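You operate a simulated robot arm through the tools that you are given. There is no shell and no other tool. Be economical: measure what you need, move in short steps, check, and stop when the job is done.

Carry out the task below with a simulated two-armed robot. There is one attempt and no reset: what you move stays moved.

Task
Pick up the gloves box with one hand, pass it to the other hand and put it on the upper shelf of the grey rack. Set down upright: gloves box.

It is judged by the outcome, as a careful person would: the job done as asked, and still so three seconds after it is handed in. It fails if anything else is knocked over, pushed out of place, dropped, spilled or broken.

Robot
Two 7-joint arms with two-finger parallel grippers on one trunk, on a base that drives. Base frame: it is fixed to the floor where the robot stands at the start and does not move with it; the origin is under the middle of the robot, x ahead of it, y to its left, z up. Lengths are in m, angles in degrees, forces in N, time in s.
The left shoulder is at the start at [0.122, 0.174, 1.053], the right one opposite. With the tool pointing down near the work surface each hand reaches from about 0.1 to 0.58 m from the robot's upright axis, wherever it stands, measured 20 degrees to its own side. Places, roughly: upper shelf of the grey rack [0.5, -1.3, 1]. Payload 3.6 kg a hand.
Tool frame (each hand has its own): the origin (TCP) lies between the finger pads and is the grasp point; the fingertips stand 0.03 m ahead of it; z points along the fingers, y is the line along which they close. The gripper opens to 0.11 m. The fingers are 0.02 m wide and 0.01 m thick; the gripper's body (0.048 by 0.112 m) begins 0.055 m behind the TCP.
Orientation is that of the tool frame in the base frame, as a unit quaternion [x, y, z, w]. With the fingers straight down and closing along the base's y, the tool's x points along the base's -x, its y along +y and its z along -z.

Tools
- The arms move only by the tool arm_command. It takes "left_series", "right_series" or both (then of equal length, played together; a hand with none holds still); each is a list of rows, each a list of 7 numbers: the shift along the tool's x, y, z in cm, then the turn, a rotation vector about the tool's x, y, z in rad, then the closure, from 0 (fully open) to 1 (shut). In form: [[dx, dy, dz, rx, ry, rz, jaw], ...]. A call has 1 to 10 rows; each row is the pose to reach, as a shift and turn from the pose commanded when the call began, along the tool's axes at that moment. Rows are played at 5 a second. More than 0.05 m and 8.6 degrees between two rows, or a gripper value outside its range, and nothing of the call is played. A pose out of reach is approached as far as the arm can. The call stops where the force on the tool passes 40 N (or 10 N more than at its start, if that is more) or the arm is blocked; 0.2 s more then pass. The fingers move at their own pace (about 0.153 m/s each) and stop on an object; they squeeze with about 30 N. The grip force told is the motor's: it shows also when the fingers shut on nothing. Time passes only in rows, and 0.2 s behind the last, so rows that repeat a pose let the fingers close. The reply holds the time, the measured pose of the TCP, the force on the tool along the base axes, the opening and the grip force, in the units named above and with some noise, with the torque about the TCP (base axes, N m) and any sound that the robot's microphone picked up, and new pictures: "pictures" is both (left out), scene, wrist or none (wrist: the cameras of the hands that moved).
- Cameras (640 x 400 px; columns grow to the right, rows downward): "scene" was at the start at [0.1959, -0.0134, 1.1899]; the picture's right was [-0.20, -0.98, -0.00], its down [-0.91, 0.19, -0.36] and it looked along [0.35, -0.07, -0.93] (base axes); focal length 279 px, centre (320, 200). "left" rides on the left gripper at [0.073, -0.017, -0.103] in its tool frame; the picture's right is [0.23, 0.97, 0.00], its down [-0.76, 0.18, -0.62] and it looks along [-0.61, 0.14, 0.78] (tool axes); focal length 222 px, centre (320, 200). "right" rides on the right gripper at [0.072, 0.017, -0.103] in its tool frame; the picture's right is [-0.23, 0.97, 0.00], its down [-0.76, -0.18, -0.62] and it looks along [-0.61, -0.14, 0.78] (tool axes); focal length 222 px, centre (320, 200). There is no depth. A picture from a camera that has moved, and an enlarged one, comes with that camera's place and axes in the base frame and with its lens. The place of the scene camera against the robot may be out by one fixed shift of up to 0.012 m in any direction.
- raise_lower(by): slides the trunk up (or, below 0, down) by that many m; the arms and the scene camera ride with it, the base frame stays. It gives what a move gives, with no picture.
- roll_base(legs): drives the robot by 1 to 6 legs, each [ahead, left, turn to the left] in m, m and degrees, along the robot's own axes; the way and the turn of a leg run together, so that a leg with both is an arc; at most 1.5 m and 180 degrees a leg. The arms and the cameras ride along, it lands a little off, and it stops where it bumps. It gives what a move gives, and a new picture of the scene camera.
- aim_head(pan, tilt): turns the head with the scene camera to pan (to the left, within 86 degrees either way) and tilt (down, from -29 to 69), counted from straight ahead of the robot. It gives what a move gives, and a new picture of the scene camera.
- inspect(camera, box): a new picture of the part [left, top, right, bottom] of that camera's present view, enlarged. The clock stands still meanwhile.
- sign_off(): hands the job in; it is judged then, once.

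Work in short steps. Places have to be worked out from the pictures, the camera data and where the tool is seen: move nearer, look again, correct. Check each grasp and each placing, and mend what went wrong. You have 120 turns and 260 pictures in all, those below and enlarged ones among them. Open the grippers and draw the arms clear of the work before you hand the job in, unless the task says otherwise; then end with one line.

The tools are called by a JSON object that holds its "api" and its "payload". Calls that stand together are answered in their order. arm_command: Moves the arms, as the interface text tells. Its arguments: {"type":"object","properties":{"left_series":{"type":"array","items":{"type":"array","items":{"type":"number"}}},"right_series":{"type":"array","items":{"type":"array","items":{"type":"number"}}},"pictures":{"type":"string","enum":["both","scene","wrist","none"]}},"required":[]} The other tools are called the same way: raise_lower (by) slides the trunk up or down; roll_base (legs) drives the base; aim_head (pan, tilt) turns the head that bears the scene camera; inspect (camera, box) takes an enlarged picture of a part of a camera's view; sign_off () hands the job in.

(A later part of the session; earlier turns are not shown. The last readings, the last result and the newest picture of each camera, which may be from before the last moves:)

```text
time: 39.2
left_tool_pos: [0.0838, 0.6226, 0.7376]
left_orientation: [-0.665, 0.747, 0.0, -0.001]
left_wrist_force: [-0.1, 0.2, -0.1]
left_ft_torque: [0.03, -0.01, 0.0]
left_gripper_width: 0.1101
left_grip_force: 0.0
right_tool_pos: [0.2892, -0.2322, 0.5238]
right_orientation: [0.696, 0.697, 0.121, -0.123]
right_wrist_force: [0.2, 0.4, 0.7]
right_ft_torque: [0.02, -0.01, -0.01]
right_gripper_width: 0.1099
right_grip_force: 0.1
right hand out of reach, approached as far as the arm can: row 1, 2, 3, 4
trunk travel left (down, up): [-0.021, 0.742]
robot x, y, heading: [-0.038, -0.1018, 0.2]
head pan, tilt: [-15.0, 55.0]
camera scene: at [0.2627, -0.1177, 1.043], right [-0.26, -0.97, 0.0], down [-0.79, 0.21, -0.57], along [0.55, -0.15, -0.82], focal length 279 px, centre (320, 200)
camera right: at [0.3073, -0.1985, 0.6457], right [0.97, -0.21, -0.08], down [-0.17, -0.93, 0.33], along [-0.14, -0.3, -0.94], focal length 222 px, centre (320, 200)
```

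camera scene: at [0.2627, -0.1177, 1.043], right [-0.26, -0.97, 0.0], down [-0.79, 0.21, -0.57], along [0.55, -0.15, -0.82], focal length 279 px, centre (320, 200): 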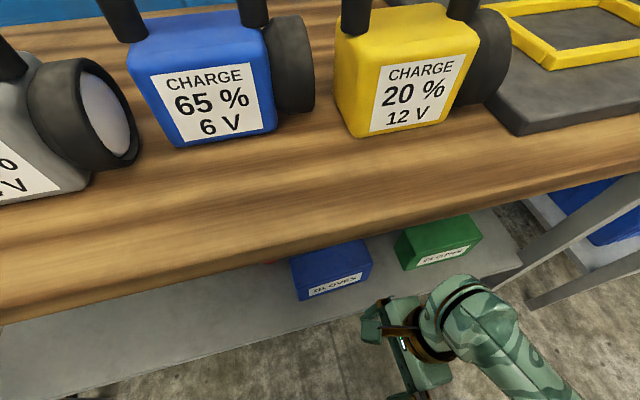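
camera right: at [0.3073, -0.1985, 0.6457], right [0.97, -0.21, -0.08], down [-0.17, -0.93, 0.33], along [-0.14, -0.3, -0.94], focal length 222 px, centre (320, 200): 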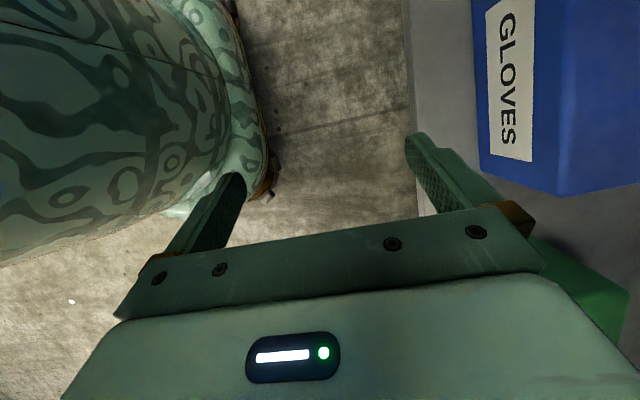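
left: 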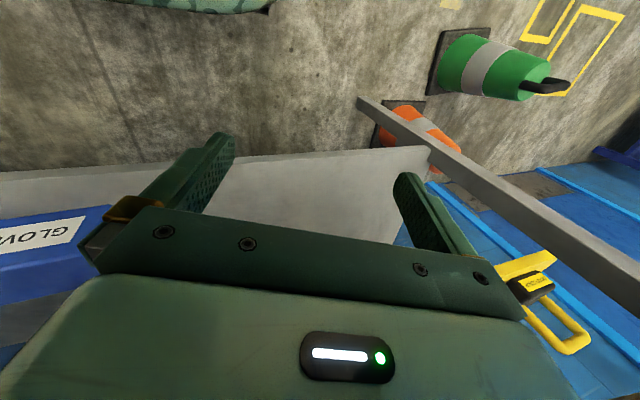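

The command is now near (0.26,−0.24,0.564); I extend forward partway and check clearance beneath the bench.

{"api": "arm_command", "payload": {"right_series": [[0, 4, 0, 0, 0, 0, 0], [0, 8, 0, 0, 0, 0, 0], [0, 12, 0, 0, 0, 0, 0]]}}

```text
time: 40.0
left_tool_pos: [0.0845, 0.6226, 0.7377]
left_orientation: [-0.664, 0.748, 0.0, -0.001]
left_wrist_force: [0.4, -0.1, -0.1]
left_ft_torque: [0.0, 0.02, 0.02]
left_gripper_width: 0.1101
left_grip_force: 0.0
right_tool_pos: [0.4109, -0.2311, 0.523]
right_orientation: [0.696, 0.697, 0.122, -0.123]
right_wrist_force: [0.3, -0.3, -0.5]
right_ft_torque: [0.0, -0.01, 0.02]
right_gripper_width: 0.1101
right_grip_force: 0.0
trunk travel left (down, up): [-0.021, 0.742]
robot x, y, heading: [-0.0424, -0.099, 0.1]
head pan, tilt: [-15.0, 55.0]
camera scene: at [0.2627, -0.1185, 1.0429], right [-0.26, -0.97, 0.0], down [-0.79, 0.21, -0.57], along [0.55, -0.15, -0.82], focal length 279 px, centre (320, 200)
camera right: at [0.4276, -0.1989, 0.644], right [0.97, -0.21, -0.08], down [-0.17, -0.93, 0.33], along [-0.14, -0.3, -0.94], focal length 222 px, centre (320, 200)
```

scene: 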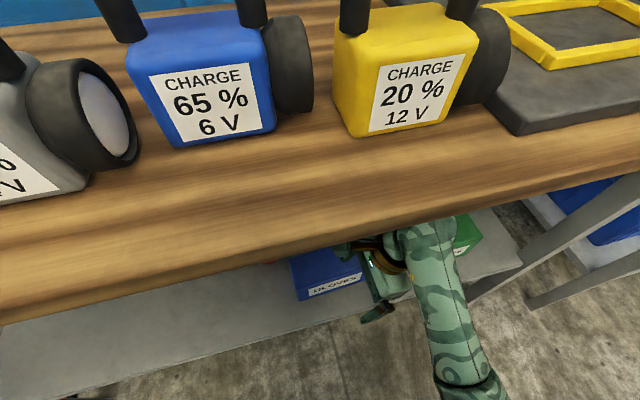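
right: 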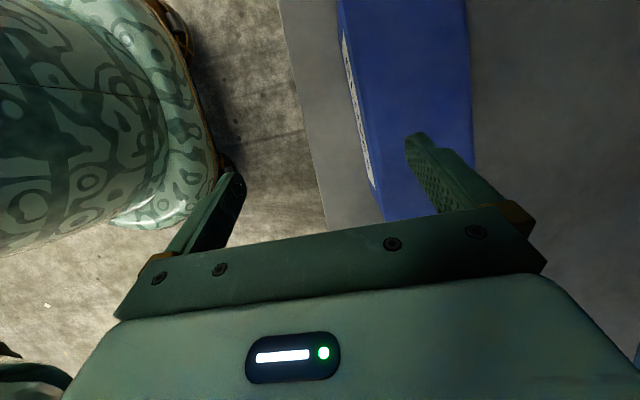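

TCP is at (0.411,−0.231,0.523), tips about level with box top; I lift 3 cm, go on to x=0.479 and look.

{"api": "arm_command", "payload": {"right_series": [[0.1, 0, -1.6, 0, 0, 0, 0], [0.2, 0, -3.1, 0, 0, 0, 0], [0.2, 3.4, -3.1, 0, 0, 0, 0], [0.2, 6.8, -3.1, 0, 0, 0, 0], [0.2, 6.8, -3.1, 0, 0, 0, 0]], "pictures": "wrist"}}

```text
time: 41.2
left_tool_pos: [0.0839, 0.6218, 0.7377]
left_orientation: [-0.664, 0.748, 0.0, -0.001]
left_wrist_force: [-0.5, -0.2, -0.1]
left_ft_torque: [0.03, -0.01, 0.0]
left_gripper_width: 0.11
left_grip_force: 0.1
right_tool_pos: [0.4839, -0.2368, 0.5315]
right_orientation: [0.695, 0.697, 0.124, -0.122]
right_wrist_force: [0.5, -0.2, -0.2]
right_ft_torque: [0.0, 0.01, 0.02]
right_gripper_width: 0.1101
right_grip_force: 0.1
right hand out of reach, approached as far as the arm can: row 1, 2, 3, 4, 5
trunk travel left (down, up): [-0.021, 0.742]
robot x, y, heading: [-0.0408, -0.1028, 0.2]
head pan, tilt: [-15.0, 55.0]
camera right: at [0.5001, -0.2037, 0.6524], right [0.97, -0.21, -0.08], down [-0.18, -0.93, 0.33], along [-0.14, -0.3, -0.94], focal length 222 px, centre (320, 200)
```

right: 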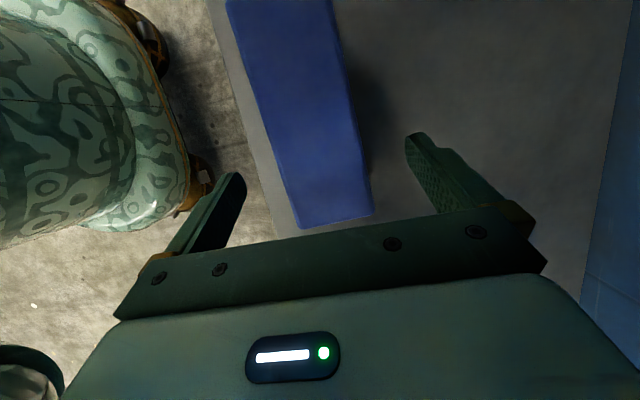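

Fingers straddle the box well (box right end y≈−0.27, centre x≈0.485). I descend 6.3 cm.

{"api": "arm_command", "payload": {"right_series": [[-0.7, 0, 2.0, 0, 0, 0, 0], [-1.4, 0, 4.0, 0, 0, 0, 0], [-2.15, 0, 5.9, 0, 0, 0, 0], [-2.15, 0, 5.9, 0, 0, 0, 0]], "pictures": "wrist"}}

```text
time: 42.2
left_tool_pos: [0.0847, 0.6231, 0.7368]
left_orientation: [-0.664, 0.748, 0.0, -0.002]
left_wrist_force: [-0.5, -0.4, 0.5]
left_ft_torque: [-0.02, -0.02, 0.02]
left_gripper_width: 0.1101
left_grip_force: 0.0
right_tool_pos: [0.483, -0.2369, 0.467]
right_orientation: [0.696, 0.697, 0.122, -0.123]
right_wrist_force: [-0.6, -0.3, 0.1]
right_ft_torque: [0.0, 0.0, 0.01]
right_gripper_width: 0.1101
right_grip_force: 0.0
trunk travel left (down, up): [-0.021, 0.742]
robot x, y, heading: [-0.0408, -0.0974, -0.0]
head pan, tilt: [-15.0, 55.0]
camera right: at [0.5002, -0.2031, 0.5896], right [0.97, -0.21, -0.08], down [-0.17, -0.93, 0.33], along [-0.14, -0.3, -0.94], focal length 222 px, centre (320, 200)
```

right: 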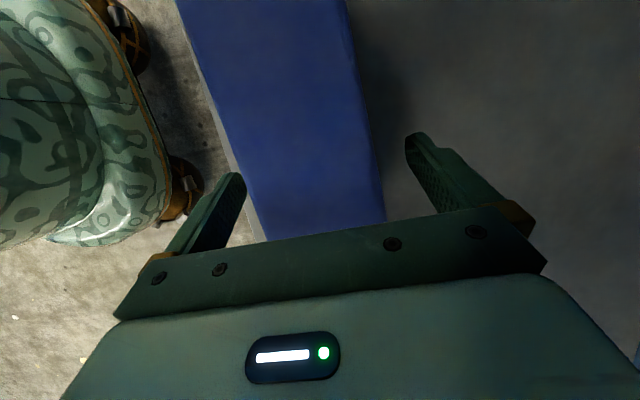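

Good, the box is between the fingers. Close.

{"api": "arm_command", "payload": {"right_series": [[0, 0, 0, 0, 0, 0, 0.5], [0, 0, 0, 0, 0, 0, 1], [0, 0, 0, 0, 0, 0, 1], [0, 0, 0, 0, 0, 0, 1]], "pictures": "wrist"}}

```text
time: 43.2
left_tool_pos: [0.0848, 0.6223, 0.7387]
left_orientation: [-0.665, 0.747, 0.0, -0.001]
left_wrist_force: [-0.5, -0.6, 0.1]
left_ft_torque: [0.01, 0.0, 0.02]
left_gripper_width: 0.11
left_grip_force: 0.0
right_tool_pos: [0.4835, -0.2357, 0.468]
right_orientation: [0.695, 0.698, 0.121, -0.123]
right_wrist_force: [-1.7, -0.8, -1.3]
right_ft_torque: [0.11, 0.14, 0.11]
right_gripper_width: 0.0681
right_grip_force: 29.4
trunk travel left (down, up): [-0.021, 0.742]
robot x, y, heading: [-0.0402, -0.0978, 0.1]
head pan, tilt: [-15.0, 55.0]
camera right: at [0.5002, -0.2033, 0.5896], right [0.97, -0.21, -0.08], down [-0.18, -0.93, 0.33], along [-0.14, -0.3, -0.94], focal length 222 px, centre (320, 200)
```

right: 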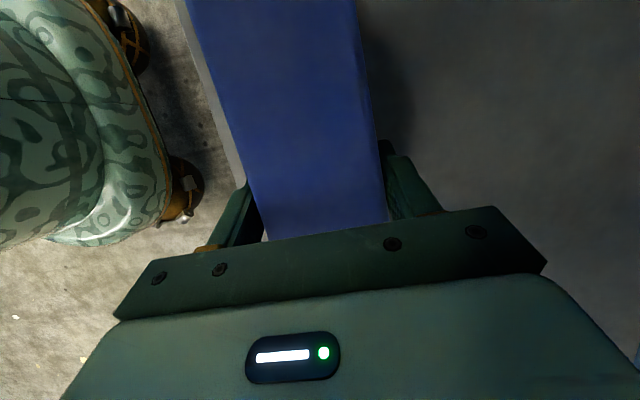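

Gripped at 6.8 cm width. Lift 3.5 cm and look.

{"api": "arm_command", "payload": {"right_series": [[0.4, 0, -1.1, 0, 0, 0, 1], [0.8, 0, -2.2, 0, 0, 0, 1], [1.2, 0, -3.3, 0, 0, 0, 1], [1.2, 0, -3.3, 0, 0, 0, 1]]}}

```text
time: 44.2
left_tool_pos: [0.0843, 0.6217, 0.7369]
left_orientation: [-0.665, 0.747, 0.0, -0.002]
left_wrist_force: [0.7, 0.3, 0.1]
left_ft_torque: [0.02, -0.02, 0.0]
left_gripper_width: 0.1099
left_grip_force: 0.0
right_tool_pos: [0.4838, -0.2364, 0.504]
right_orientation: [0.695, 0.698, 0.122, -0.123]
right_wrist_force: [-0.3, -0.5, -3.6]
right_ft_torque: [-0.12, 0.01, -0.04]
right_gripper_width: 0.0682
right_grip_force: 29.8
trunk travel left (down, up): [-0.021, 0.742]
robot x, y, heading: [-0.0434, -0.0995, 0.1]
head pan, tilt: [-15.0, 55.0]
camera scene: at [0.2629, -0.1184, 1.0429], right [-0.26, -0.97, 0.0], down [-0.79, 0.21, -0.57], along [0.55, -0.15, -0.82], focal length 279 px, centre (320, 200)
camera right: at [0.5003, -0.2031, 0.6251], right [0.97, -0.21, -0.08], down [-0.18, -0.93, 0.33], along [-0.14, -0.3, -0.94], focal length 222 px, centre (320, 200)
```

scene: 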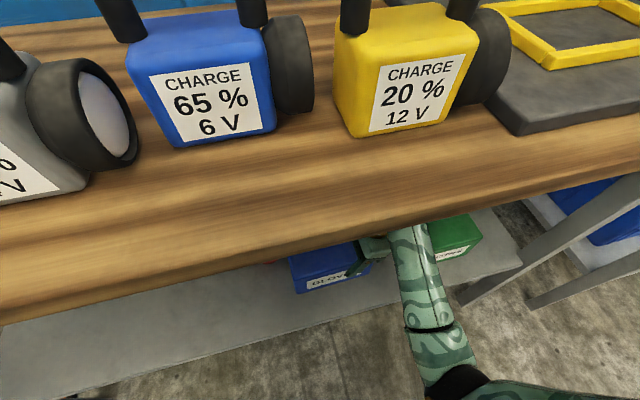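
right: 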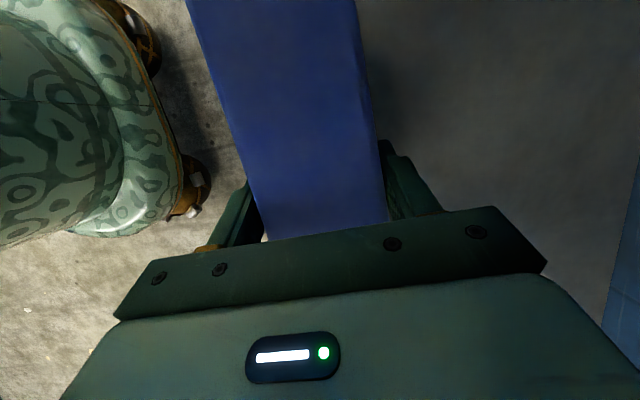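

Lifted (≈0.35 kg). I back the base straight out with the arms held.

{"api": "roll_base", "payload": {"legs": [[-0.42, 0, 0]]}}

{"api": "raise_lower", "payload": {"by": 0.25}}

{"api": "aim_head", "payload": {"pan": 0, "tilt": 60}}

```text
time: 46.8
left_tool_pos: [-0.3356, 0.6209, 0.738]
left_orientation: [-0.664, 0.748, 0.0, -0.001]
left_wrist_force: [0.4, 0.8, -0.2]
left_ft_torque: [0.01, 0.0, 0.0]
left_gripper_width: 0.1102
left_grip_force: 0.1
right_tool_pos: [0.0639, -0.2381, 0.5028]
right_orientation: [0.696, 0.697, 0.122, -0.123]
right_wrist_force: [-0.1, 0.6, -2.7]
right_ft_torque: [-0.15, 0.0, 0.0]
right_gripper_width: 0.0681
right_grip_force: 30.8
trunk travel left (down, up): [-0.021, 0.742]
robot x, y, heading: [-0.4621, -0.0992, 0.4]
head pan, tilt: [-15.0, 55.0]
camera scene: at [-0.1574, -0.1195, 1.0429], right [-0.26, -0.97, 0.0], down [-0.79, 0.21, -0.57], along [0.55, -0.15, -0.82], focal length 279 px, centre (320, 200)
```

scene: 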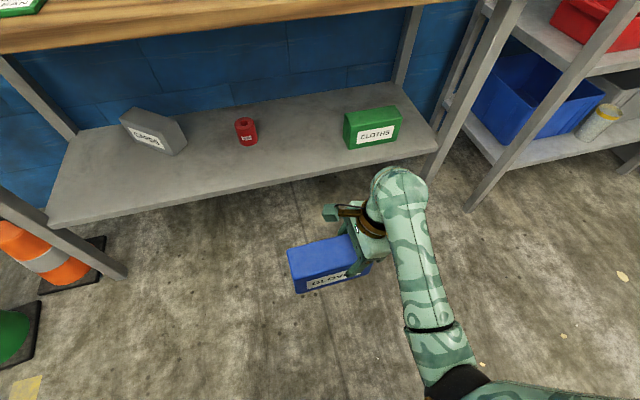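

```text
time: 49.3
left_tool_pos: [-0.3348, 0.6216, 0.9886]
left_orientation: [-0.664, 0.748, 0.001, -0.002]
left_wrist_force: [0.2, 0.2, -0.7]
left_ft_torque: [-0.01, 0.06, -0.01]
left_gripper_width: 0.1098
left_grip_force: 0.1
right_tool_pos: [0.0628, -0.2368, 0.7541]
right_orientation: [0.696, 0.697, 0.121, -0.123]
right_wrist_force: [-0.1, 1.7, -3.3]
right_ft_torque: [-0.09, -0.02, -0.04]
right_gripper_width: 0.0678
right_grip_force: 30.2
trunk travel left (down, up): [-0.271, 0.492]
robot x, y, heading: [-0.4606, -0.1034, 0.2]
head pan, tilt: [-15.0, 55.0]
```

```text
time: 50.1
left_tool_pos: [-0.3351, 0.6205, 0.9877]
left_orientation: [-0.664, 0.748, 0.0, -0.001]
left_wrist_force: [-0.5, 0.3, -0.3]
left_ft_torque: [0.03, 0.01, 0.01]
left_gripper_width: 0.1098
left_grip_force: 0.1
right_tool_pos: [0.0622, -0.2384, 0.7526]
right_orientation: [0.696, 0.697, 0.121, -0.123]
right_wrist_force: [-0.2, 0.3, -2.9]
right_ft_torque: [-0.13, -0.03, 0.0]
right_gripper_width: 0.0679
right_grip_force: 29.7
trunk travel left (down, up): [-0.271, 0.492]
robot x, y, heading: [-0.4613, -0.0973, 0.1]
head pan, tilt: [0.0, 60.0]
camera scene: at [-0.3046, -0.1011, 1.302], right [0.0, -1.0, 0.0], down [-0.87, 0.0, -0.5], along [0.5, 0.0, -0.87], focal length 279 px, centre (320, 200)
```

scene: 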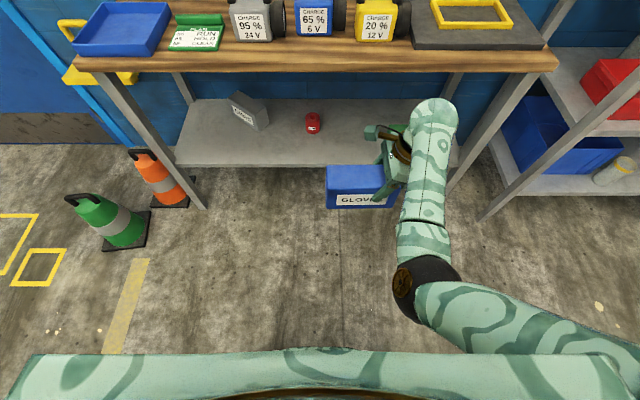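

The box is out and held. I bring the box a bit toward the middle with the right hand, and swing the left hand in front (still well clear of it).

{"api": "arm_command", "payload": {"left_series": [[3.2, -3.2, 0, 0, 0, 0, 0], [6.5, -6.4, 0, 0, 0, 0, 0], [9.7, -9.6, 0, 0, 0, 0, 0], [13.0, -12.8, 0, 0, 0, 0, 0], [16.2, -16.0, 0, 0, 0, 0, 0], [19.4, -19.3, 0, 0, 0, 0, 0], [22.7, -22.5, 0, 0, 0, 0, 0], [25.9, -25.7, 0, 0, 0, 0, 0], [29.2, -28.9, 0, 0, 0, 0, 0], [32.4, -32.1, 0, 0, 0, 0, 0]], "right_series": [[2.4, -1.2, 0.9, 0, 0, 0, 1], [4.7, -2.5, 1.7, 0, 0, 0, 1], [7.1, -3.7, 2.6, 0, 0, 0, 1], [9.4, -5, 3.4, 0, 0, 0, 1], [9.4, -5, 3.4, 0, 0, 0, 1], [9.4, -5, 3.4, 0, 0, 0, 1], [9.4, -5, 3.4, 0, 0, 0, 1], [9.4, -5, 3.4, 0, 0, 0, 1], [9.4, -5, 3.4, 0, 0, 0, 1], [9.4, -5, 3.4, 0, 0, 0, 1]], "pictures": "scene"}}

```text
time: 50.9
left_tool_pos: [-0.2571, 0.5213, 0.9898]
left_orientation: [-0.664, 0.748, -0.001, -0.001]
left_wrist_force: [0.4, 0.7, -0.2]
left_ft_torque: [0.03, 0.02, 0.01]
left_gripper_width: 0.1103
left_grip_force: 0.1
right_tool_pos: [0.1001, -0.1978, 0.8265]
right_orientation: [0.695, 0.697, 0.171, -0.044]
right_wrist_force: [0.7, 0.9, -3.2]
right_ft_torque: [-0.13, 0.02, -0.02]
right_gripper_width: 0.0677
right_grip_force: 30.3
trunk travel left (down, up): [-0.271, 0.492]
robot x, y, heading: [-0.4613, -0.1009, -0.1]
head pan, tilt: [0.0, 60.0]
stopped in row 3 (right hand): the arm was blocked; the commanded pose is now the measured one
camera scene: at [-0.3041, -0.1021, 1.3019], right [0.0, -1.0, 0.0], down [-0.87, 0.0, -0.5], along [0.5, 0.0, -0.87], focal length 279 px, centre (320, 200)
```

scene: 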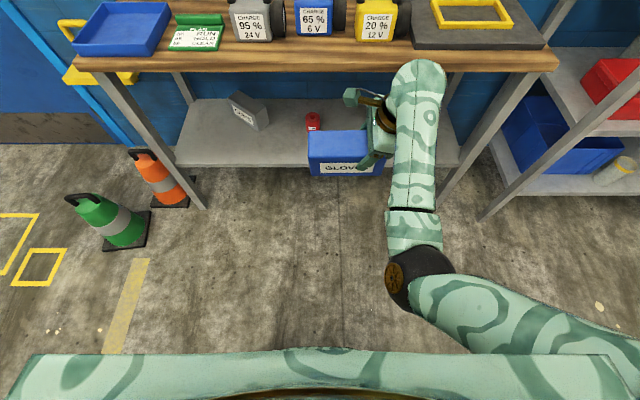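

The right arm can't fold farther in; it got blocked and pitched the box ~10°. I move it slightly forward and level it again.

{"api": "arm_command", "payload": {"right_series": [[-0.3, 1.3, 1.2, 0, 0, 0, 1], [-0.7, 2.6, 2.4, 0.058, 0.014, 0.011, 1], [-0.7, 2.6, 2.4, 0.117, 0.028, 0.023, 1], [-0.7, 2.6, 2.4, 0.175, 0.042, 0.034, 1], [-0.7, 2.6, 2.4, 0.175, 0.042, 0.034, 1]], "pictures": "scene"}}

```text
time: 52.1
left_tool_pos: [-0.2588, 0.5214, 0.9891]
left_orientation: [-0.664, 0.748, 0.0, -0.002]
left_wrist_force: [-0.7, 0.0, 0.5]
left_ft_torque: [0.01, 0.0, -0.01]
left_gripper_width: 0.1101
left_grip_force: 0.1
right_tool_pos: [0.1288, -0.1906, 0.8073]
right_orientation: [0.694, 0.697, 0.125, -0.128]
right_wrist_force: [-0.1, 0.1, -2.9]
right_ft_torque: [-0.14, 0.01, 0.0]
right_gripper_width: 0.0681
right_grip_force: 29.9
trunk travel left (down, up): [-0.271, 0.492]
robot x, y, heading: [-0.4603, -0.1052, -0.1]
head pan, tilt: [0.0, 60.0]
camera scene: at [-0.3046, -0.101, 1.302], right [0.0, -1.0, 0.0], down [-0.87, 0.0, -0.5], along [0.5, 0.0, -0.87], focal length 279 px, centre (320, 200)
```

scene: 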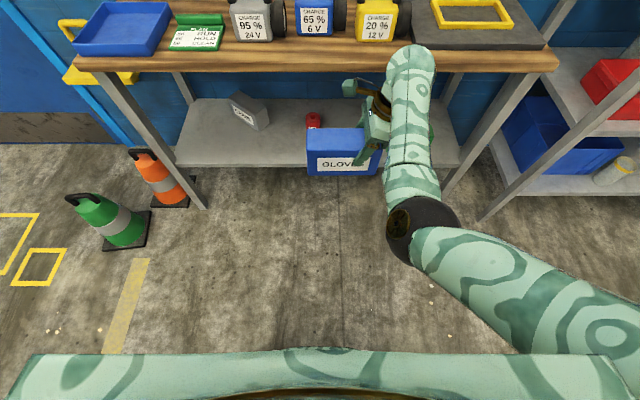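

Box is level again: left end at y≈−0.07, top z≈0.836. Now I swing the left hand in.

{"api": "arm_command", "payload": {"left_series": [[3.2, -3.6, 0, 0, 0, 0, 0], [6.4, -7.3, 0, 0, 0, 0, 0], [9.6, -10.9, 0, 0, 0, 0, 0], [12.8, -14.6, 0, 0, 0, 0, 0], [16.0, -18.2, 0, 0, 0, 0, 0], [19.2, -21.9, 0, 0, 0, 0, 0], [22.4, -25.5, 0, 0, 0, 0, 0], [25.6, -29.2, 0, 0, 0, 0, 0], [28.8, -32.8, 0, 0, 0, 0, 0], [31.5, -36.0, 0, 0, 0, 0, 0]], "pictures": "scene"}}

```text
time: 54.3
left_tool_pos: [0.0703, 0.1766, 0.9873]
left_orientation: [-0.665, 0.747, 0.0, -0.002]
left_wrist_force: [-0.2, 0.2, -0.5]
left_ft_torque: [0.01, 0.02, -0.01]
left_gripper_width: 0.1099
left_grip_force: 0.1
left hand out of reach, approached as far as the arm can: row 10
right_tool_pos: [0.1288, -0.1922, 0.8046]
right_orientation: [0.694, 0.697, 0.124, -0.128]
right_wrist_force: [0.1, -0.2, -3.1]
right_ft_torque: [-0.12, -0.03, 0.0]
right_gripper_width: 0.0678
right_grip_force: 29.8
trunk travel left (down, up): [-0.271, 0.492]
robot x, y, heading: [-0.4617, -0.103, 0.3]
head pan, tilt: [0.0, 60.0]
camera scene: at [-0.3034, -0.1012, 1.3018], right [0.0, -1.0, 0.0], down [-0.87, 0.0, -0.5], along [0.5, 0.0, -0.87], focal length 279 px, centre (320, 200)
```

scene: 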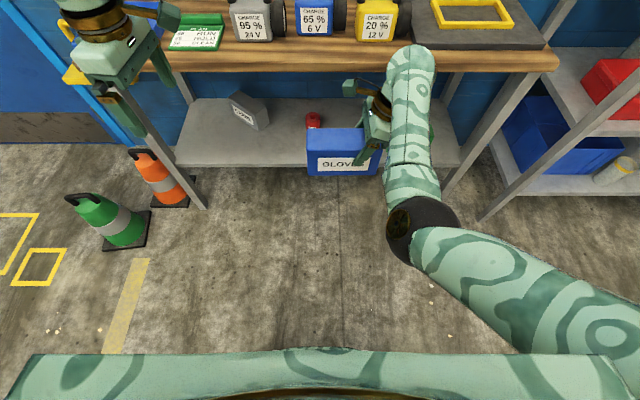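

I lean the left hand 35° (fingers toward the box) while lowering and moving inward a little.

{"api": "arm_command", "payload": {"left_series": [[1.2, -0.1, 1, 0.0072, 0.122, -0.0228, 0], [2.4, -0.2, 2, 0.0144, 0.244, -0.0456, 0], [3.6, -0.4, 3, 0.0216, 0.366, -0.0684, 0], [4.8, -0.6, 4, 0.0288, 0.488, -0.0912, 0], [6.0, -0.7, 5, 0.036, 0.61, -0.114, 0], [6.0, -0.7, 5, 0.036, 0.61, -0.114, 0]]}}

```text
time: 55.7
left_tool_pos: [0.0692, 0.115, 0.9401]
left_orientation: [0.674, -0.674, 0.213, 0.214]
left_wrist_force: [0.7, -0.1, -0.6]
left_ft_torque: [0.01, 0.02, 0.05]
left_gripper_width: 0.1099
left_grip_force: 0.0
right_tool_pos: [0.1282, -0.192, 0.8062]
right_orientation: [0.695, 0.697, 0.125, -0.127]
right_wrist_force: [0.6, -0.6, -3.2]
right_ft_torque: [-0.15, 0.0, 0.02]
right_gripper_width: 0.0676
right_grip_force: 30.1
trunk travel left (down, up): [-0.271, 0.492]
robot x, y, heading: [-0.4611, -0.0998, 0.1]
head pan, tilt: [0.0, 60.0]
camera scene: at [-0.3046, -0.1013, 1.302], right [0.0, -1.0, 0.0], down [-0.87, 0.0, -0.5], along [0.5, 0.0, -0.87], focal length 279 px, centre (320, 200)
camera left: at [0.0834, 0.1156, 1.0668], right [-0.97, -0.19, 0.13], down [-0.18, 0.98, 0.07], along [-0.14, 0.05, -0.99], focal length 222 px, centre (320, 200)
```

scene: 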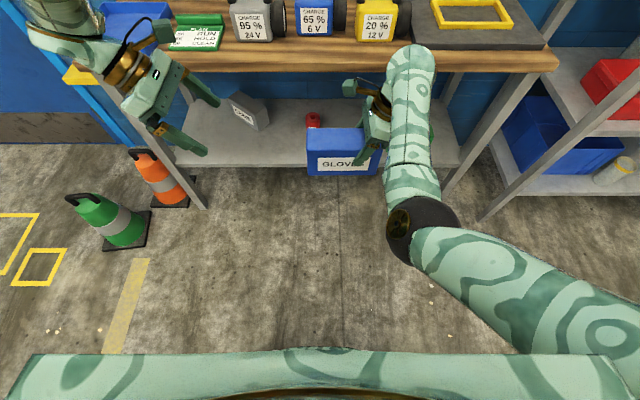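
left: 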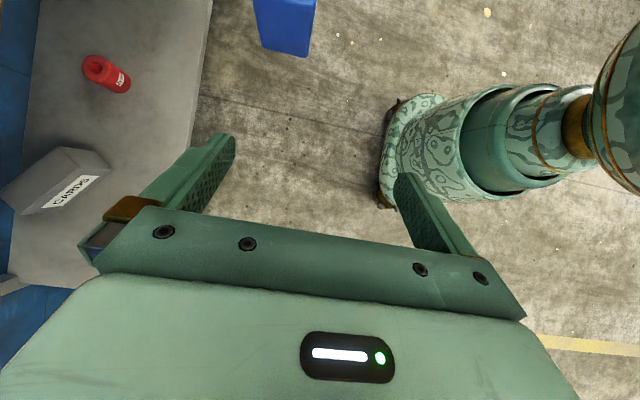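

{"api": "inspect", "payload": {"camera": "left", "box": [200, 0, 380, 112]}}

{"api": "inspect", "payload": {"camera": "scene", "box": [270, 60, 460, 200]}}

```text
3.56 times, centred on (290, 56) of left
camera zoom: at [0.0834, 0.1156, 1.0668], right [-0.97, -0.19, 0.13], down [-0.18, 0.98, 0.07], along [-0.14, 0.05, -0.99], focal length 790 px, centre (427, 712)
```

zoom: 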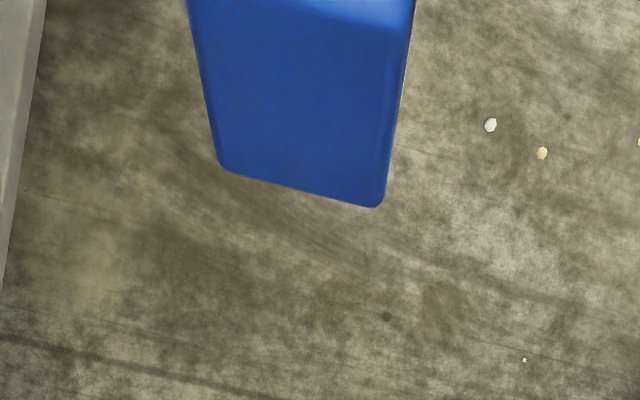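

```text
2.86 times, centred on (365, 130) of scene
camera zoom: at [-0.3046, -0.1013, 1.302], right [0.0, -1.0, 0.0], down [-0.87, 0.0, -0.5], along [0.5, 0.0, -0.87], focal length 796 px, centre (191, 400)
```

zoom: 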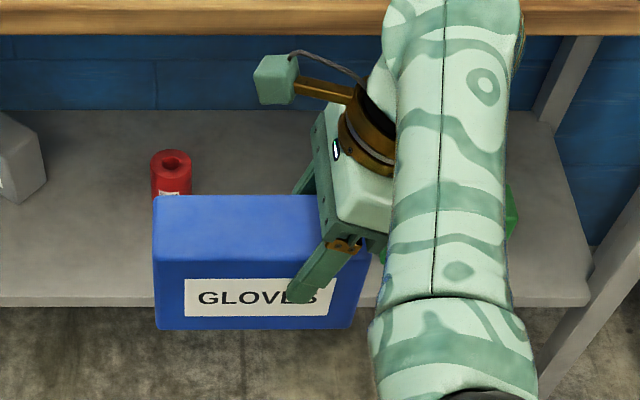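

The wrist cameras have bodies, so I keep them apart. Box left end: x 0.083–0.149, y≈−0.07, top 0.836. I move the left hand to a pre-grasp 16 cm back along its approach line.

{"api": "arm_command", "payload": {"left_series": [[3.4, -1.6, 2.4, 0, 0, 0, 0], [6.7, -3.3, 4.7, 0, 0, 0, 0], [10.1, -4.9, 7.1, 0, 0, 0, 0], [10.1, -4.9, 7.1, 0, 0, 0, 0]]}}

```text
time: 56.7
left_tool_pos: [0.1375, 0.0108, 0.9368]
left_orientation: [0.674, -0.674, 0.213, 0.215]
left_wrist_force: [0.3, -0.2, 0.0]
left_ft_torque: [0.01, -0.01, 0.0]
left_gripper_width: 0.1101
left_grip_force: 0.0
left hand out of reach, approached as far as the arm can: row 2, 3, 4
right_tool_pos: [0.1271, -0.1922, 0.8062]
right_orientation: [0.695, 0.697, 0.125, -0.126]
right_wrist_force: [-0.8, -0.2, -2.7]
right_ft_torque: [-0.13, 0.02, -0.01]
right_gripper_width: 0.0681
right_grip_force: 29.9
trunk travel left (down, up): [-0.271, 0.492]
robot x, y, heading: [-0.4638, -0.0952, 0.1]
head pan, tilt: [0.0, 60.0]
camera scene: at [-0.3048, -0.1008, 1.302], right [0.0, -1.0, 0.0], down [-0.87, 0.0, -0.5], along [0.5, 0.0, -0.87], focal length 279 px, centre (320, 200)
camera left: at [0.1532, 0.0108, 1.0636], right [-0.97, -0.19, 0.13], down [-0.18, 0.98, 0.07], along [-0.14, 0.05, -0.99], focal length 222 px, centre (320, 200)
```

scene: 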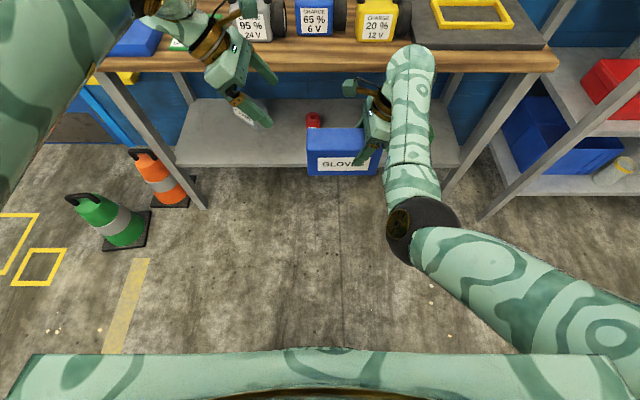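
left: 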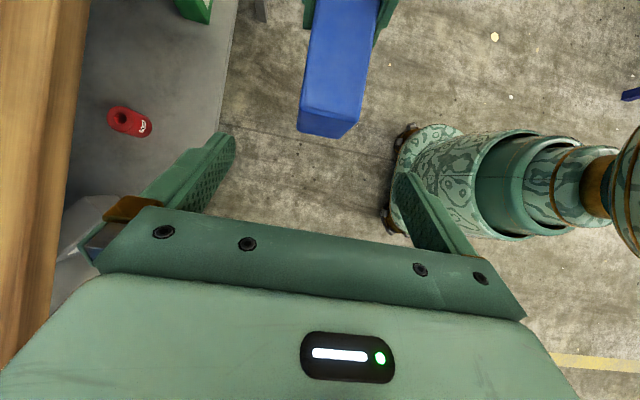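

The left is near its inner reach limit, so I push the box 5 cm farther forward with the right hand.

{"api": "arm_command", "payload": {"right_series": [[0, 1.7, 0, 0, 0, 0, 1], [0, 3.4, 0, 0, 0, 0, 1], [0, 5.0, 0, 0, 0, 0, 1], [0, 5.0, 0, 0, 0, 0, 1]], "left_series": [[0, -0.7, 0, 0, 0, 0, 0], [0, -1.4, 0, 0, 0, 0, 0], [0, -2.0, 0, 0, 0, 0, 0], [0, -2.8, 0, 0, 0, 0, 0]]}}

```text
time: 57.7
left_tool_pos: [0.1649, 0.0103, 0.9374]
left_orientation: [0.674, -0.674, 0.212, 0.214]
left_wrist_force: [-0.6, -0.4, 0.2]
left_ft_torque: [0.01, 0.04, 0.01]
left_gripper_width: 0.1101
left_grip_force: 0.1
right_tool_pos: [0.1786, -0.1907, 0.8052]
right_orientation: [0.695, 0.697, 0.124, -0.126]
right_wrist_force: [0.4, -0.2, -2.6]
right_ft_torque: [-0.11, -0.03, -0.01]
right_gripper_width: 0.068
right_grip_force: 30.4
trunk travel left (down, up): [-0.271, 0.492]
robot x, y, heading: [-0.4631, -0.0997, 0.2]
head pan, tilt: [0.0, 60.0]
camera scene: at [-0.3043, -0.101, 1.3019], right [0.0, -1.0, 0.0], down [-0.87, 0.0, -0.5], along [0.5, 0.0, -0.87], focal length 279 px, centre (320, 200)
camera right: at [0.1948, -0.1592, 0.9273], right [0.97, -0.21, -0.08], down [-0.17, -0.93, 0.32], along [-0.14, -0.3, -0.94], focal length 222 px, centre (320, 200)
camera left: at [0.1814, 0.0109, 1.064], right [-0.97, -0.19, 0.13], down [-0.18, 0.98, 0.07], along [-0.14, 0.05, -0.99], focal length 222 px, centre (320, 200)
```

scene: 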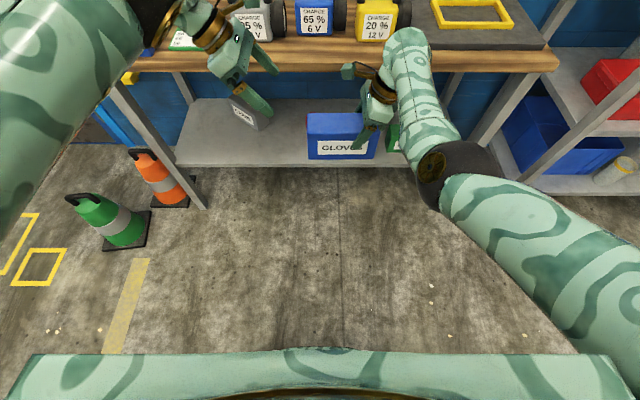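
right: 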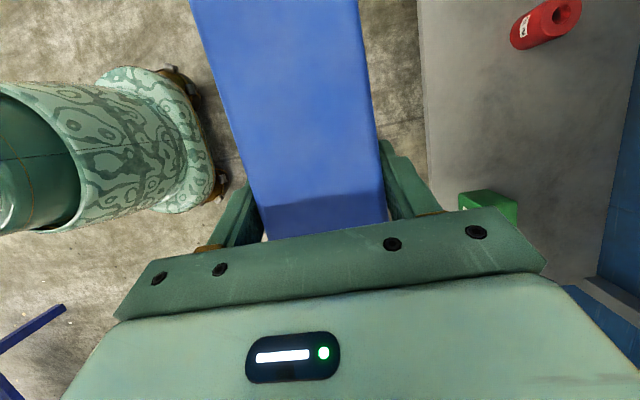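
left: 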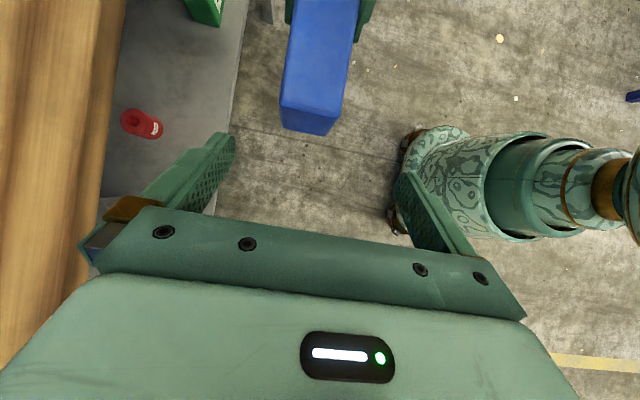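

Left is aligned in x (0.165 vs box 0.167). I advance about two thirds of the approach.

{"api": "arm_command", "payload": {"left_series": [[0.8, -0.1, 3.0, 0, 0, 0, 0], [1.6, -0.2, 6.0, 0, 0, 0, 0], [1.6, -0.2, 8.5, 0, 0, 0, 0], [1.6, -0.2, 10.5, 0, 0, 0, 0], [1.6, -0.2, 10.5, 0, 0, 0, 0]]}}

```text
time: 58.9
left_tool_pos: [0.1669, -0.061, 0.8601]
left_orientation: [-0.674, 0.674, -0.212, -0.214]
left_wrist_force: [-0.1, 0.3, -0.4]
left_ft_torque: [0.03, -0.03, 0.01]
left_gripper_width: 0.1099
left_grip_force: 0.0
right_tool_pos: [0.1777, -0.1924, 0.8056]
right_orientation: [0.695, 0.697, 0.124, -0.127]
right_wrist_force: [1.1, -0.7, -3.3]
right_ft_torque: [-0.08, -0.01, 0.02]
right_gripper_width: 0.0675
right_grip_force: 30.5
trunk travel left (down, up): [-0.271, 0.492]
robot x, y, heading: [-0.4609, -0.0983, 0.0]
head pan, tilt: [0.0, 60.0]
camera scene: at [-0.3044, -0.1012, 1.302], right [0.0, -1.0, 0.0], down [-0.87, 0.0, -0.5], along [0.5, 0.0, -0.87], focal length 279 px, centre (320, 200)
camera left: at [0.1833, -0.0622, 0.987], right [-0.97, -0.19, 0.13], down [-0.18, 0.98, 0.07], along [-0.14, 0.05, -0.99], focal length 222 px, centre (320, 200)
```

scene: 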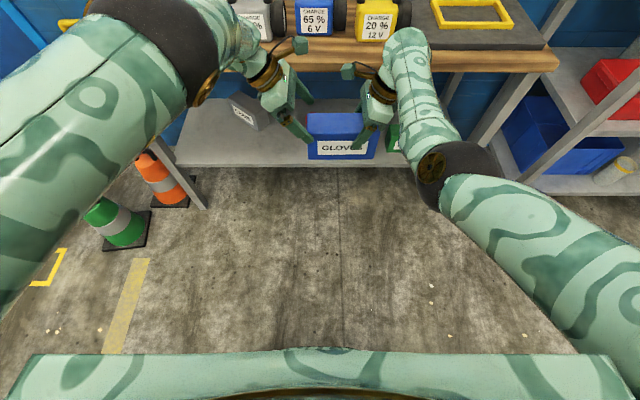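
left: 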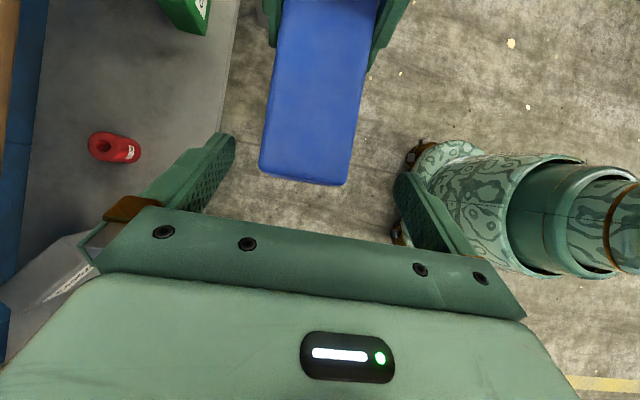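

Alignment looks right; I advance the remaining 6 cm.

{"api": "arm_command", "payload": {"left_series": [[0, -0.2, 2.2, 0, 0, 0, 0], [0, -0.3, 4.4, 0, 0, 0, 0], [0, -0.3, 6.2, 0, 0, 0, 0], [0, -0.3, 6.2, 0, 0, 0, 0]]}}

```text
time: 59.9
left_tool_pos: [0.1698, -0.0984, 0.8094]
left_orientation: [-0.674, 0.675, -0.212, -0.214]
left_wrist_force: [-0.5, -0.1, -0.8]
left_ft_torque: [0.01, -0.02, 0.02]
left_gripper_width: 0.1103
left_grip_force: 0.1
right_tool_pos: [0.1791, -0.1899, 0.8059]
right_orientation: [0.695, 0.697, 0.125, -0.127]
right_wrist_force: [0.5, 0.9, -3.3]
right_ft_torque: [-0.14, 0.02, 0.01]
right_gripper_width: 0.068
right_grip_force: 30.4
trunk travel left (down, up): [-0.271, 0.492]
robot x, y, heading: [-0.4628, -0.0983, -0.0]
head pan, tilt: [0.0, 60.0]
camera scene: at [-0.3044, -0.1013, 1.302], right [0.0, -1.0, 0.0], down [-0.87, 0.0, -0.5], along [0.5, 0.0, -0.87], focal length 279 px, centre (320, 200)
camera left: at [0.1858, -0.0982, 0.9361], right [-0.97, -0.19, 0.13], down [-0.18, 0.98, 0.07], along [-0.14, 0.05, -0.99], focal length 222 px, centre (320, 200)
```

scene: 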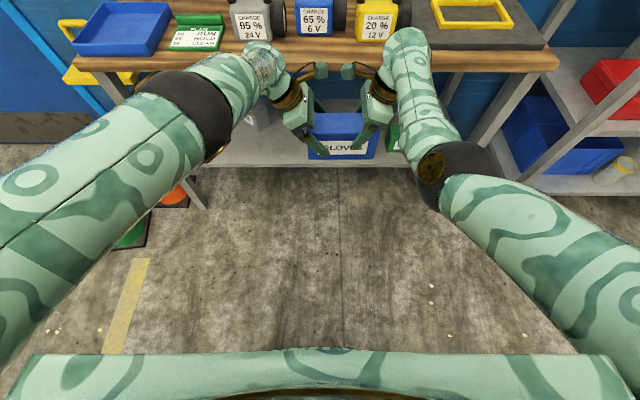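
left: 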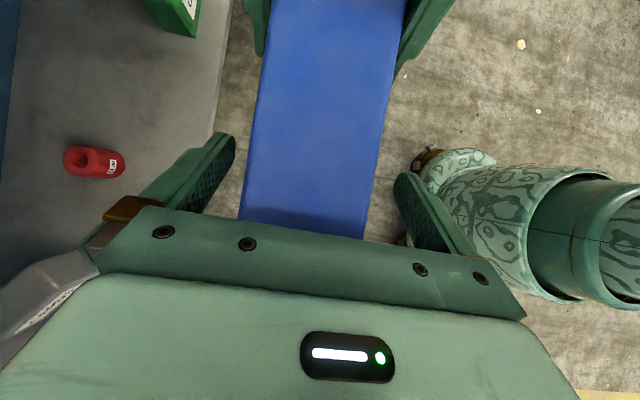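

Slight offset: shift 6 mm in +x, then close the left gripper.

{"api": "arm_command", "payload": {"left_series": [[0, -0.6, 0, 0, 0, 0, 0], [0, -0.6, 0, 0, 0, 0, 0.5], [0, -0.6, 0, 0, 0, 0, 1], [0, -0.6, 0, 0, 0, 0, 1], [0, -0.6, 0, 0, 0, 0, 1]], "pictures": "wrist"}}

```text
time: 61.1
left_tool_pos: [0.1747, -0.0985, 0.8098]
left_orientation: [0.675, -0.673, 0.213, 0.213]
left_wrist_force: [15.8, -1.8, -8.0]
left_ft_torque: [0.45, -0.66, 1.16]
left_gripper_width: 0.0682
left_grip_force: 30.3
right_tool_pos: [0.178, -0.1905, 0.8057]
right_orientation: [0.694, 0.697, 0.124, -0.127]
right_wrist_force: [-16.3, 2.1, 6.2]
right_ft_torque: [0.34, 0.58, 0.33]
right_gripper_width: 0.0681
right_grip_force: 30.3
trunk travel left (down, up): [-0.271, 0.492]
robot x, y, heading: [-0.4615, -0.0981, -0.0]
head pan, tilt: [0.0, 60.0]
camera left: at [0.1922, -0.0977, 0.9359], right [-0.97, -0.19, 0.13], down [-0.18, 0.98, 0.07], along [-0.14, 0.05, -0.99], focal length 222 px, centre (320, 200)
```

left: 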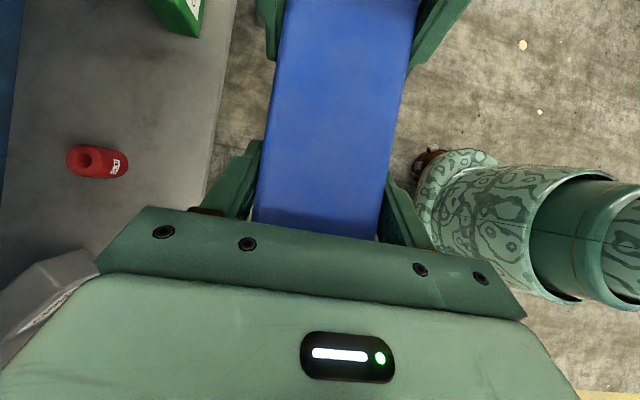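

Both hold it; strain of 16 N along x. I relax by shifting left 4 mm in +x, then open the right hand.

{"api": "arm_command", "payload": {"left_series": [[0, -0.2, 0, 0, 0, 0, 1], [0, -0.4, 0, 0, 0, 0, 1], [0, -0.4, 0, 0, 0, 0, 1]], "pictures": "none"}}

```text
time: 61.9
left_tool_pos: [0.1773, -0.0992, 0.8087]
left_orientation: [-0.673, 0.675, -0.212, -0.215]
left_wrist_force: [-2.6, -1.8, -0.1]
left_ft_torque: [-0.23, -0.36, 0.22]
left_gripper_width: 0.0683
left_grip_force: 29.7
right_tool_pos: [0.1788, -0.1907, 0.8054]
right_orientation: [0.695, 0.696, 0.126, -0.126]
right_wrist_force: [3.0, 1.4, -2.8]
right_ft_torque: [0.17, 0.36, -0.55]
right_gripper_width: 0.068
right_grip_force: 29.5
trunk travel left (down, up): [-0.271, 0.492]
robot x, y, heading: [-0.4597, -0.0999, 0.4]
head pan, tilt: [0.0, 60.0]
```

Strain is gone. Open the right hand.

{"api": "arm_command", "payload": {"right_series": [[0, 0, 0, 0, 0, 0, 0.5], [0, 0, 0, 0, 0, 0, 0], [0, 0, 0, 0, 0, 0, 0]]}}

```text
time: 62.7
left_tool_pos: [0.1775, -0.0976, 0.8081]
left_orientation: [0.675, -0.674, 0.212, 0.213]
left_wrist_force: [0.1, 0.3, -0.3]
left_ft_torque: [0.14, -0.03, 0.0]
left_gripper_width: 0.0679
left_grip_force: 30.4
right_tool_pos: [0.1782, -0.1918, 0.8052]
right_orientation: [0.694, 0.697, 0.124, -0.128]
right_wrist_force: [-0.5, -0.4, -0.8]
right_ft_torque: [-0.03, -0.01, 0.03]
right_gripper_width: 0.1099
right_grip_force: 0.0
trunk travel left (down, up): [-0.271, 0.492]
robot x, y, heading: [-0.4614, -0.0955, 0.1]
head pan, tilt: [0.0, 60.0]
camera scene: at [-0.3043, -0.1013, 1.3019], right [0.0, -1.0, 0.0], down [-0.87, 0.0, -0.5], along [0.5, 0.0, -0.87], focal length 279 px, centre (320, 200)
camera right: at [0.1946, -0.1592, 0.9273], right [0.97, -0.21, -0.08], down [-0.17, -0.93, 0.32], along [-0.14, -0.3, -0.94], focal length 222 px, centre (320, 200)
```

scene: 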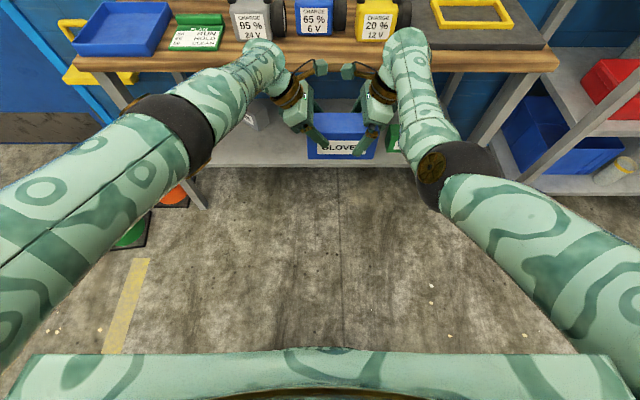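
right: 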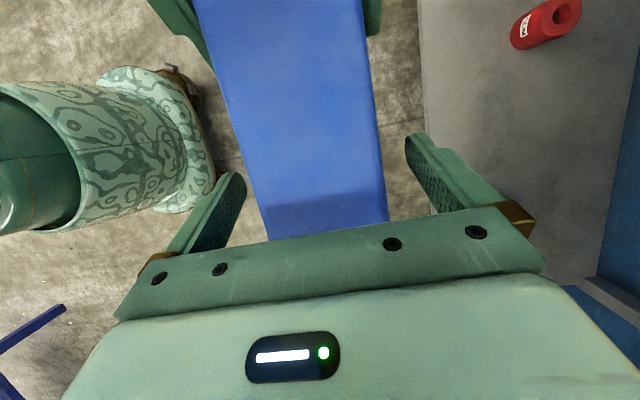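

Left holds the box. Withdraw the right hand along its axis.

{"api": "arm_command", "payload": {"right_series": [[0, 0, -3, 0, 0, 0, 0], [0, 0, -6, 0, 0, 0, 0], [0, 0, -9, 0, 0, 0, 0], [-2, 0, -12, 0, 0, 0, 0], [-5, 0, -14, 0, 0, 0, 0], [-8, 0, -15, 0, 0, 0, 0]]}}

```text
time: 64.1
left_tool_pos: [0.1773, -0.097, 0.8084]
left_orientation: [-0.674, 0.675, -0.212, -0.214]
left_wrist_force: [-0.3, 0.4, -0.8]
left_ft_torque: [0.13, 0.0, 0.04]
left_gripper_width: 0.0678
left_grip_force: 30.0
right_tool_pos: [0.1784, -0.3207, 0.9175]
right_orientation: [0.695, 0.697, 0.124, -0.128]
right_wrist_force: [0.5, -0.6, -0.1]
right_ft_torque: [-0.02, 0.0, -0.02]
right_gripper_width: 0.1099
right_grip_force: 0.0
trunk travel left (down, up): [-0.271, 0.492]
robot x, y, heading: [-0.4629, -0.0985, -0.0]
head pan, tilt: [0.0, 60.0]
camera scene: at [-0.3042, -0.1019, 1.3019], right [0.0, -1.0, 0.0], down [-0.87, 0.0, -0.5], along [0.5, 0.0, -0.87], focal length 279 px, centre (320, 200)
camera right: at [0.1959, -0.2877, 1.0392], right [0.97, -0.21, -0.08], down [-0.17, -0.93, 0.32], along [-0.14, -0.3, -0.94], focal length 222 px, centre (320, 200)
```

scene: 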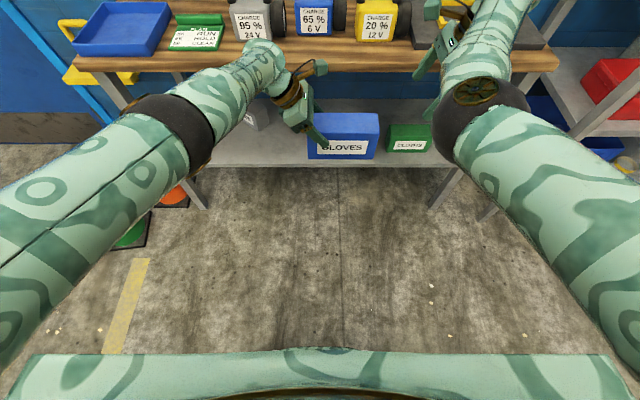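
right: 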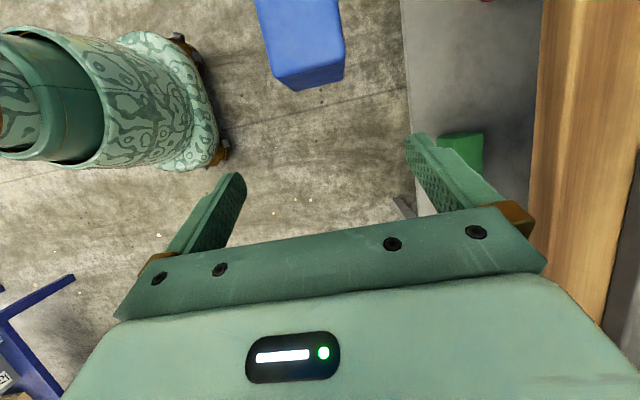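

The box hangs level in the left hand. I tuck the right arm out to the right side near the body.

{"api": "arm_command", "payload": {"right_series": [[-2.9, -3.6, -1.0, 0, 0, 0, 0], [-5.8, -7.3, -2.1, 0, 0, 0, 0], [-8.7, -10.9, -3.1, 0, 0, 0, 0], [-11.6, -14.6, -4.2, 0, 0, 0, 0], [-14.5, -18.2, -5.2, 0, 0, 0, 0], [-17.4, -21.9, -6.3, 0, 0, 0, 0], [-20.3, -25.5, -7.3, 0, 0, 0, 0], [-23.2, -29.2, -8.4, 0, 0, 0, 0], [-26.1, -32.8, -9.4, 0, 0, 0, 0], [-29.0, -36.5, -10.5, 0, 0, 0, 0]], "pictures": "scene"}}

```text
time: 66.3
left_tool_pos: [0.1774, -0.0982, 0.8099]
left_orientation: [-0.674, 0.675, -0.212, -0.213]
left_wrist_force: [-0.7, 0.0, 0.3]
left_ft_torque: [0.18, 0.01, -0.05]
left_gripper_width: 0.0678
left_grip_force: 29.9
right_tool_pos: [-0.1879, -0.6315, 0.9148]
right_orientation: [0.694, 0.697, 0.125, -0.127]
right_wrist_force: [-0.2, 0.0, 0.1]
right_ft_torque: [0.02, 0.02, -0.03]
right_gripper_width: 0.1097
right_grip_force: 0.1
trunk travel left (down, up): [-0.271, 0.492]
robot x, y, heading: [-0.4633, -0.0979, 0.2]
head pan, tilt: [0.0, 60.0]
camera scene: at [-0.305, -0.1024, 1.3021], right [0.0, -1.0, 0.0], down [-0.87, 0.0, -0.5], along [0.5, 0.0, -0.87], focal length 279 px, centre (320, 200)
```

scene: 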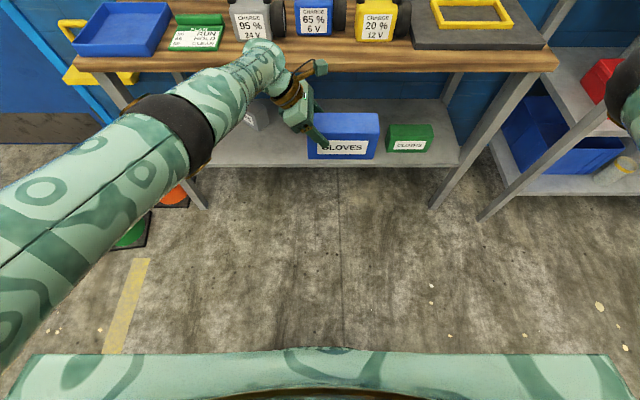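

{"api": "arm_command", "payload": {"right_series": [[-2.8, -3.5, -1, 0, 0, 0, 0.5], [-5.6, -7, -2, 0, 0, 0, 0.5], [-8.5, -10.5, -3, 0, 0, 0, 0.5], [-11.3, -14, -4.1, 0, 0, 0, 0.5]], "pictures": "none"}}

{"api": "aim_head", "payload": {"pan": -50, "tilt": 20}}

```text
time: 67.3
left_tool_pos: [0.1768, -0.0981, 0.8089]
left_orientation: [-0.674, 0.675, -0.212, -0.214]
left_wrist_force: [-0.2, -1.0, -0.1]
left_ft_torque: [0.15, 0.0, -0.01]
left_gripper_width: 0.0677
left_grip_force: 29.8
right_tool_pos: [-0.3263, -0.7518, 0.914]
right_orientation: [0.694, 0.698, 0.125, -0.126]
right_wrist_force: [0.1, -0.9, -1.3]
right_ft_torque: [0.02, -0.02, -0.04]
right_gripper_width: 0.0548
right_grip_force: 0.0
trunk travel left (down, up): [-0.271, 0.492]
robot x, y, heading: [-0.4593, -0.0983, 0.1]
head pan, tilt: [0.0, 60.0]
```

```text
time: 68.5
left_tool_pos: [0.1779, -0.0981, 0.8085]
left_orientation: [-0.674, 0.675, -0.212, -0.213]
left_wrist_force: [-0.7, -0.8, -0.6]
left_ft_torque: [0.16, 0.0, 0.02]
left_gripper_width: 0.0681
left_grip_force: 30.0
right_tool_pos: [-0.3244, -0.7516, 0.9144]
right_orientation: [0.694, 0.697, 0.124, -0.128]
right_wrist_force: [-0.3, 0.2, 0.6]
right_ft_torque: [0.03, -0.04, -0.01]
right_gripper_width: 0.0552
right_grip_force: 0.0
trunk travel left (down, up): [-0.271, 0.492]
robot x, y, heading: [-0.4628, -0.0966, -0.0]
head pan, tilt: [-50.0, 20.0]
camera scene: at [-0.311, -0.1729, 1.36], right [-0.76, -0.65, 0.0], down [-0.22, 0.26, -0.94], along [0.61, -0.72, -0.34], focal length 279 px, centre (320, 200)
```

scene: 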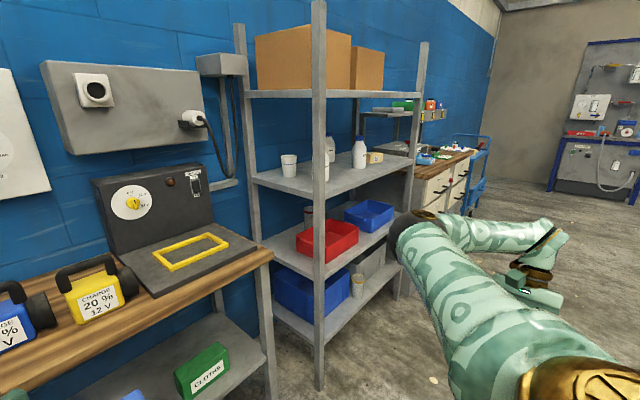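

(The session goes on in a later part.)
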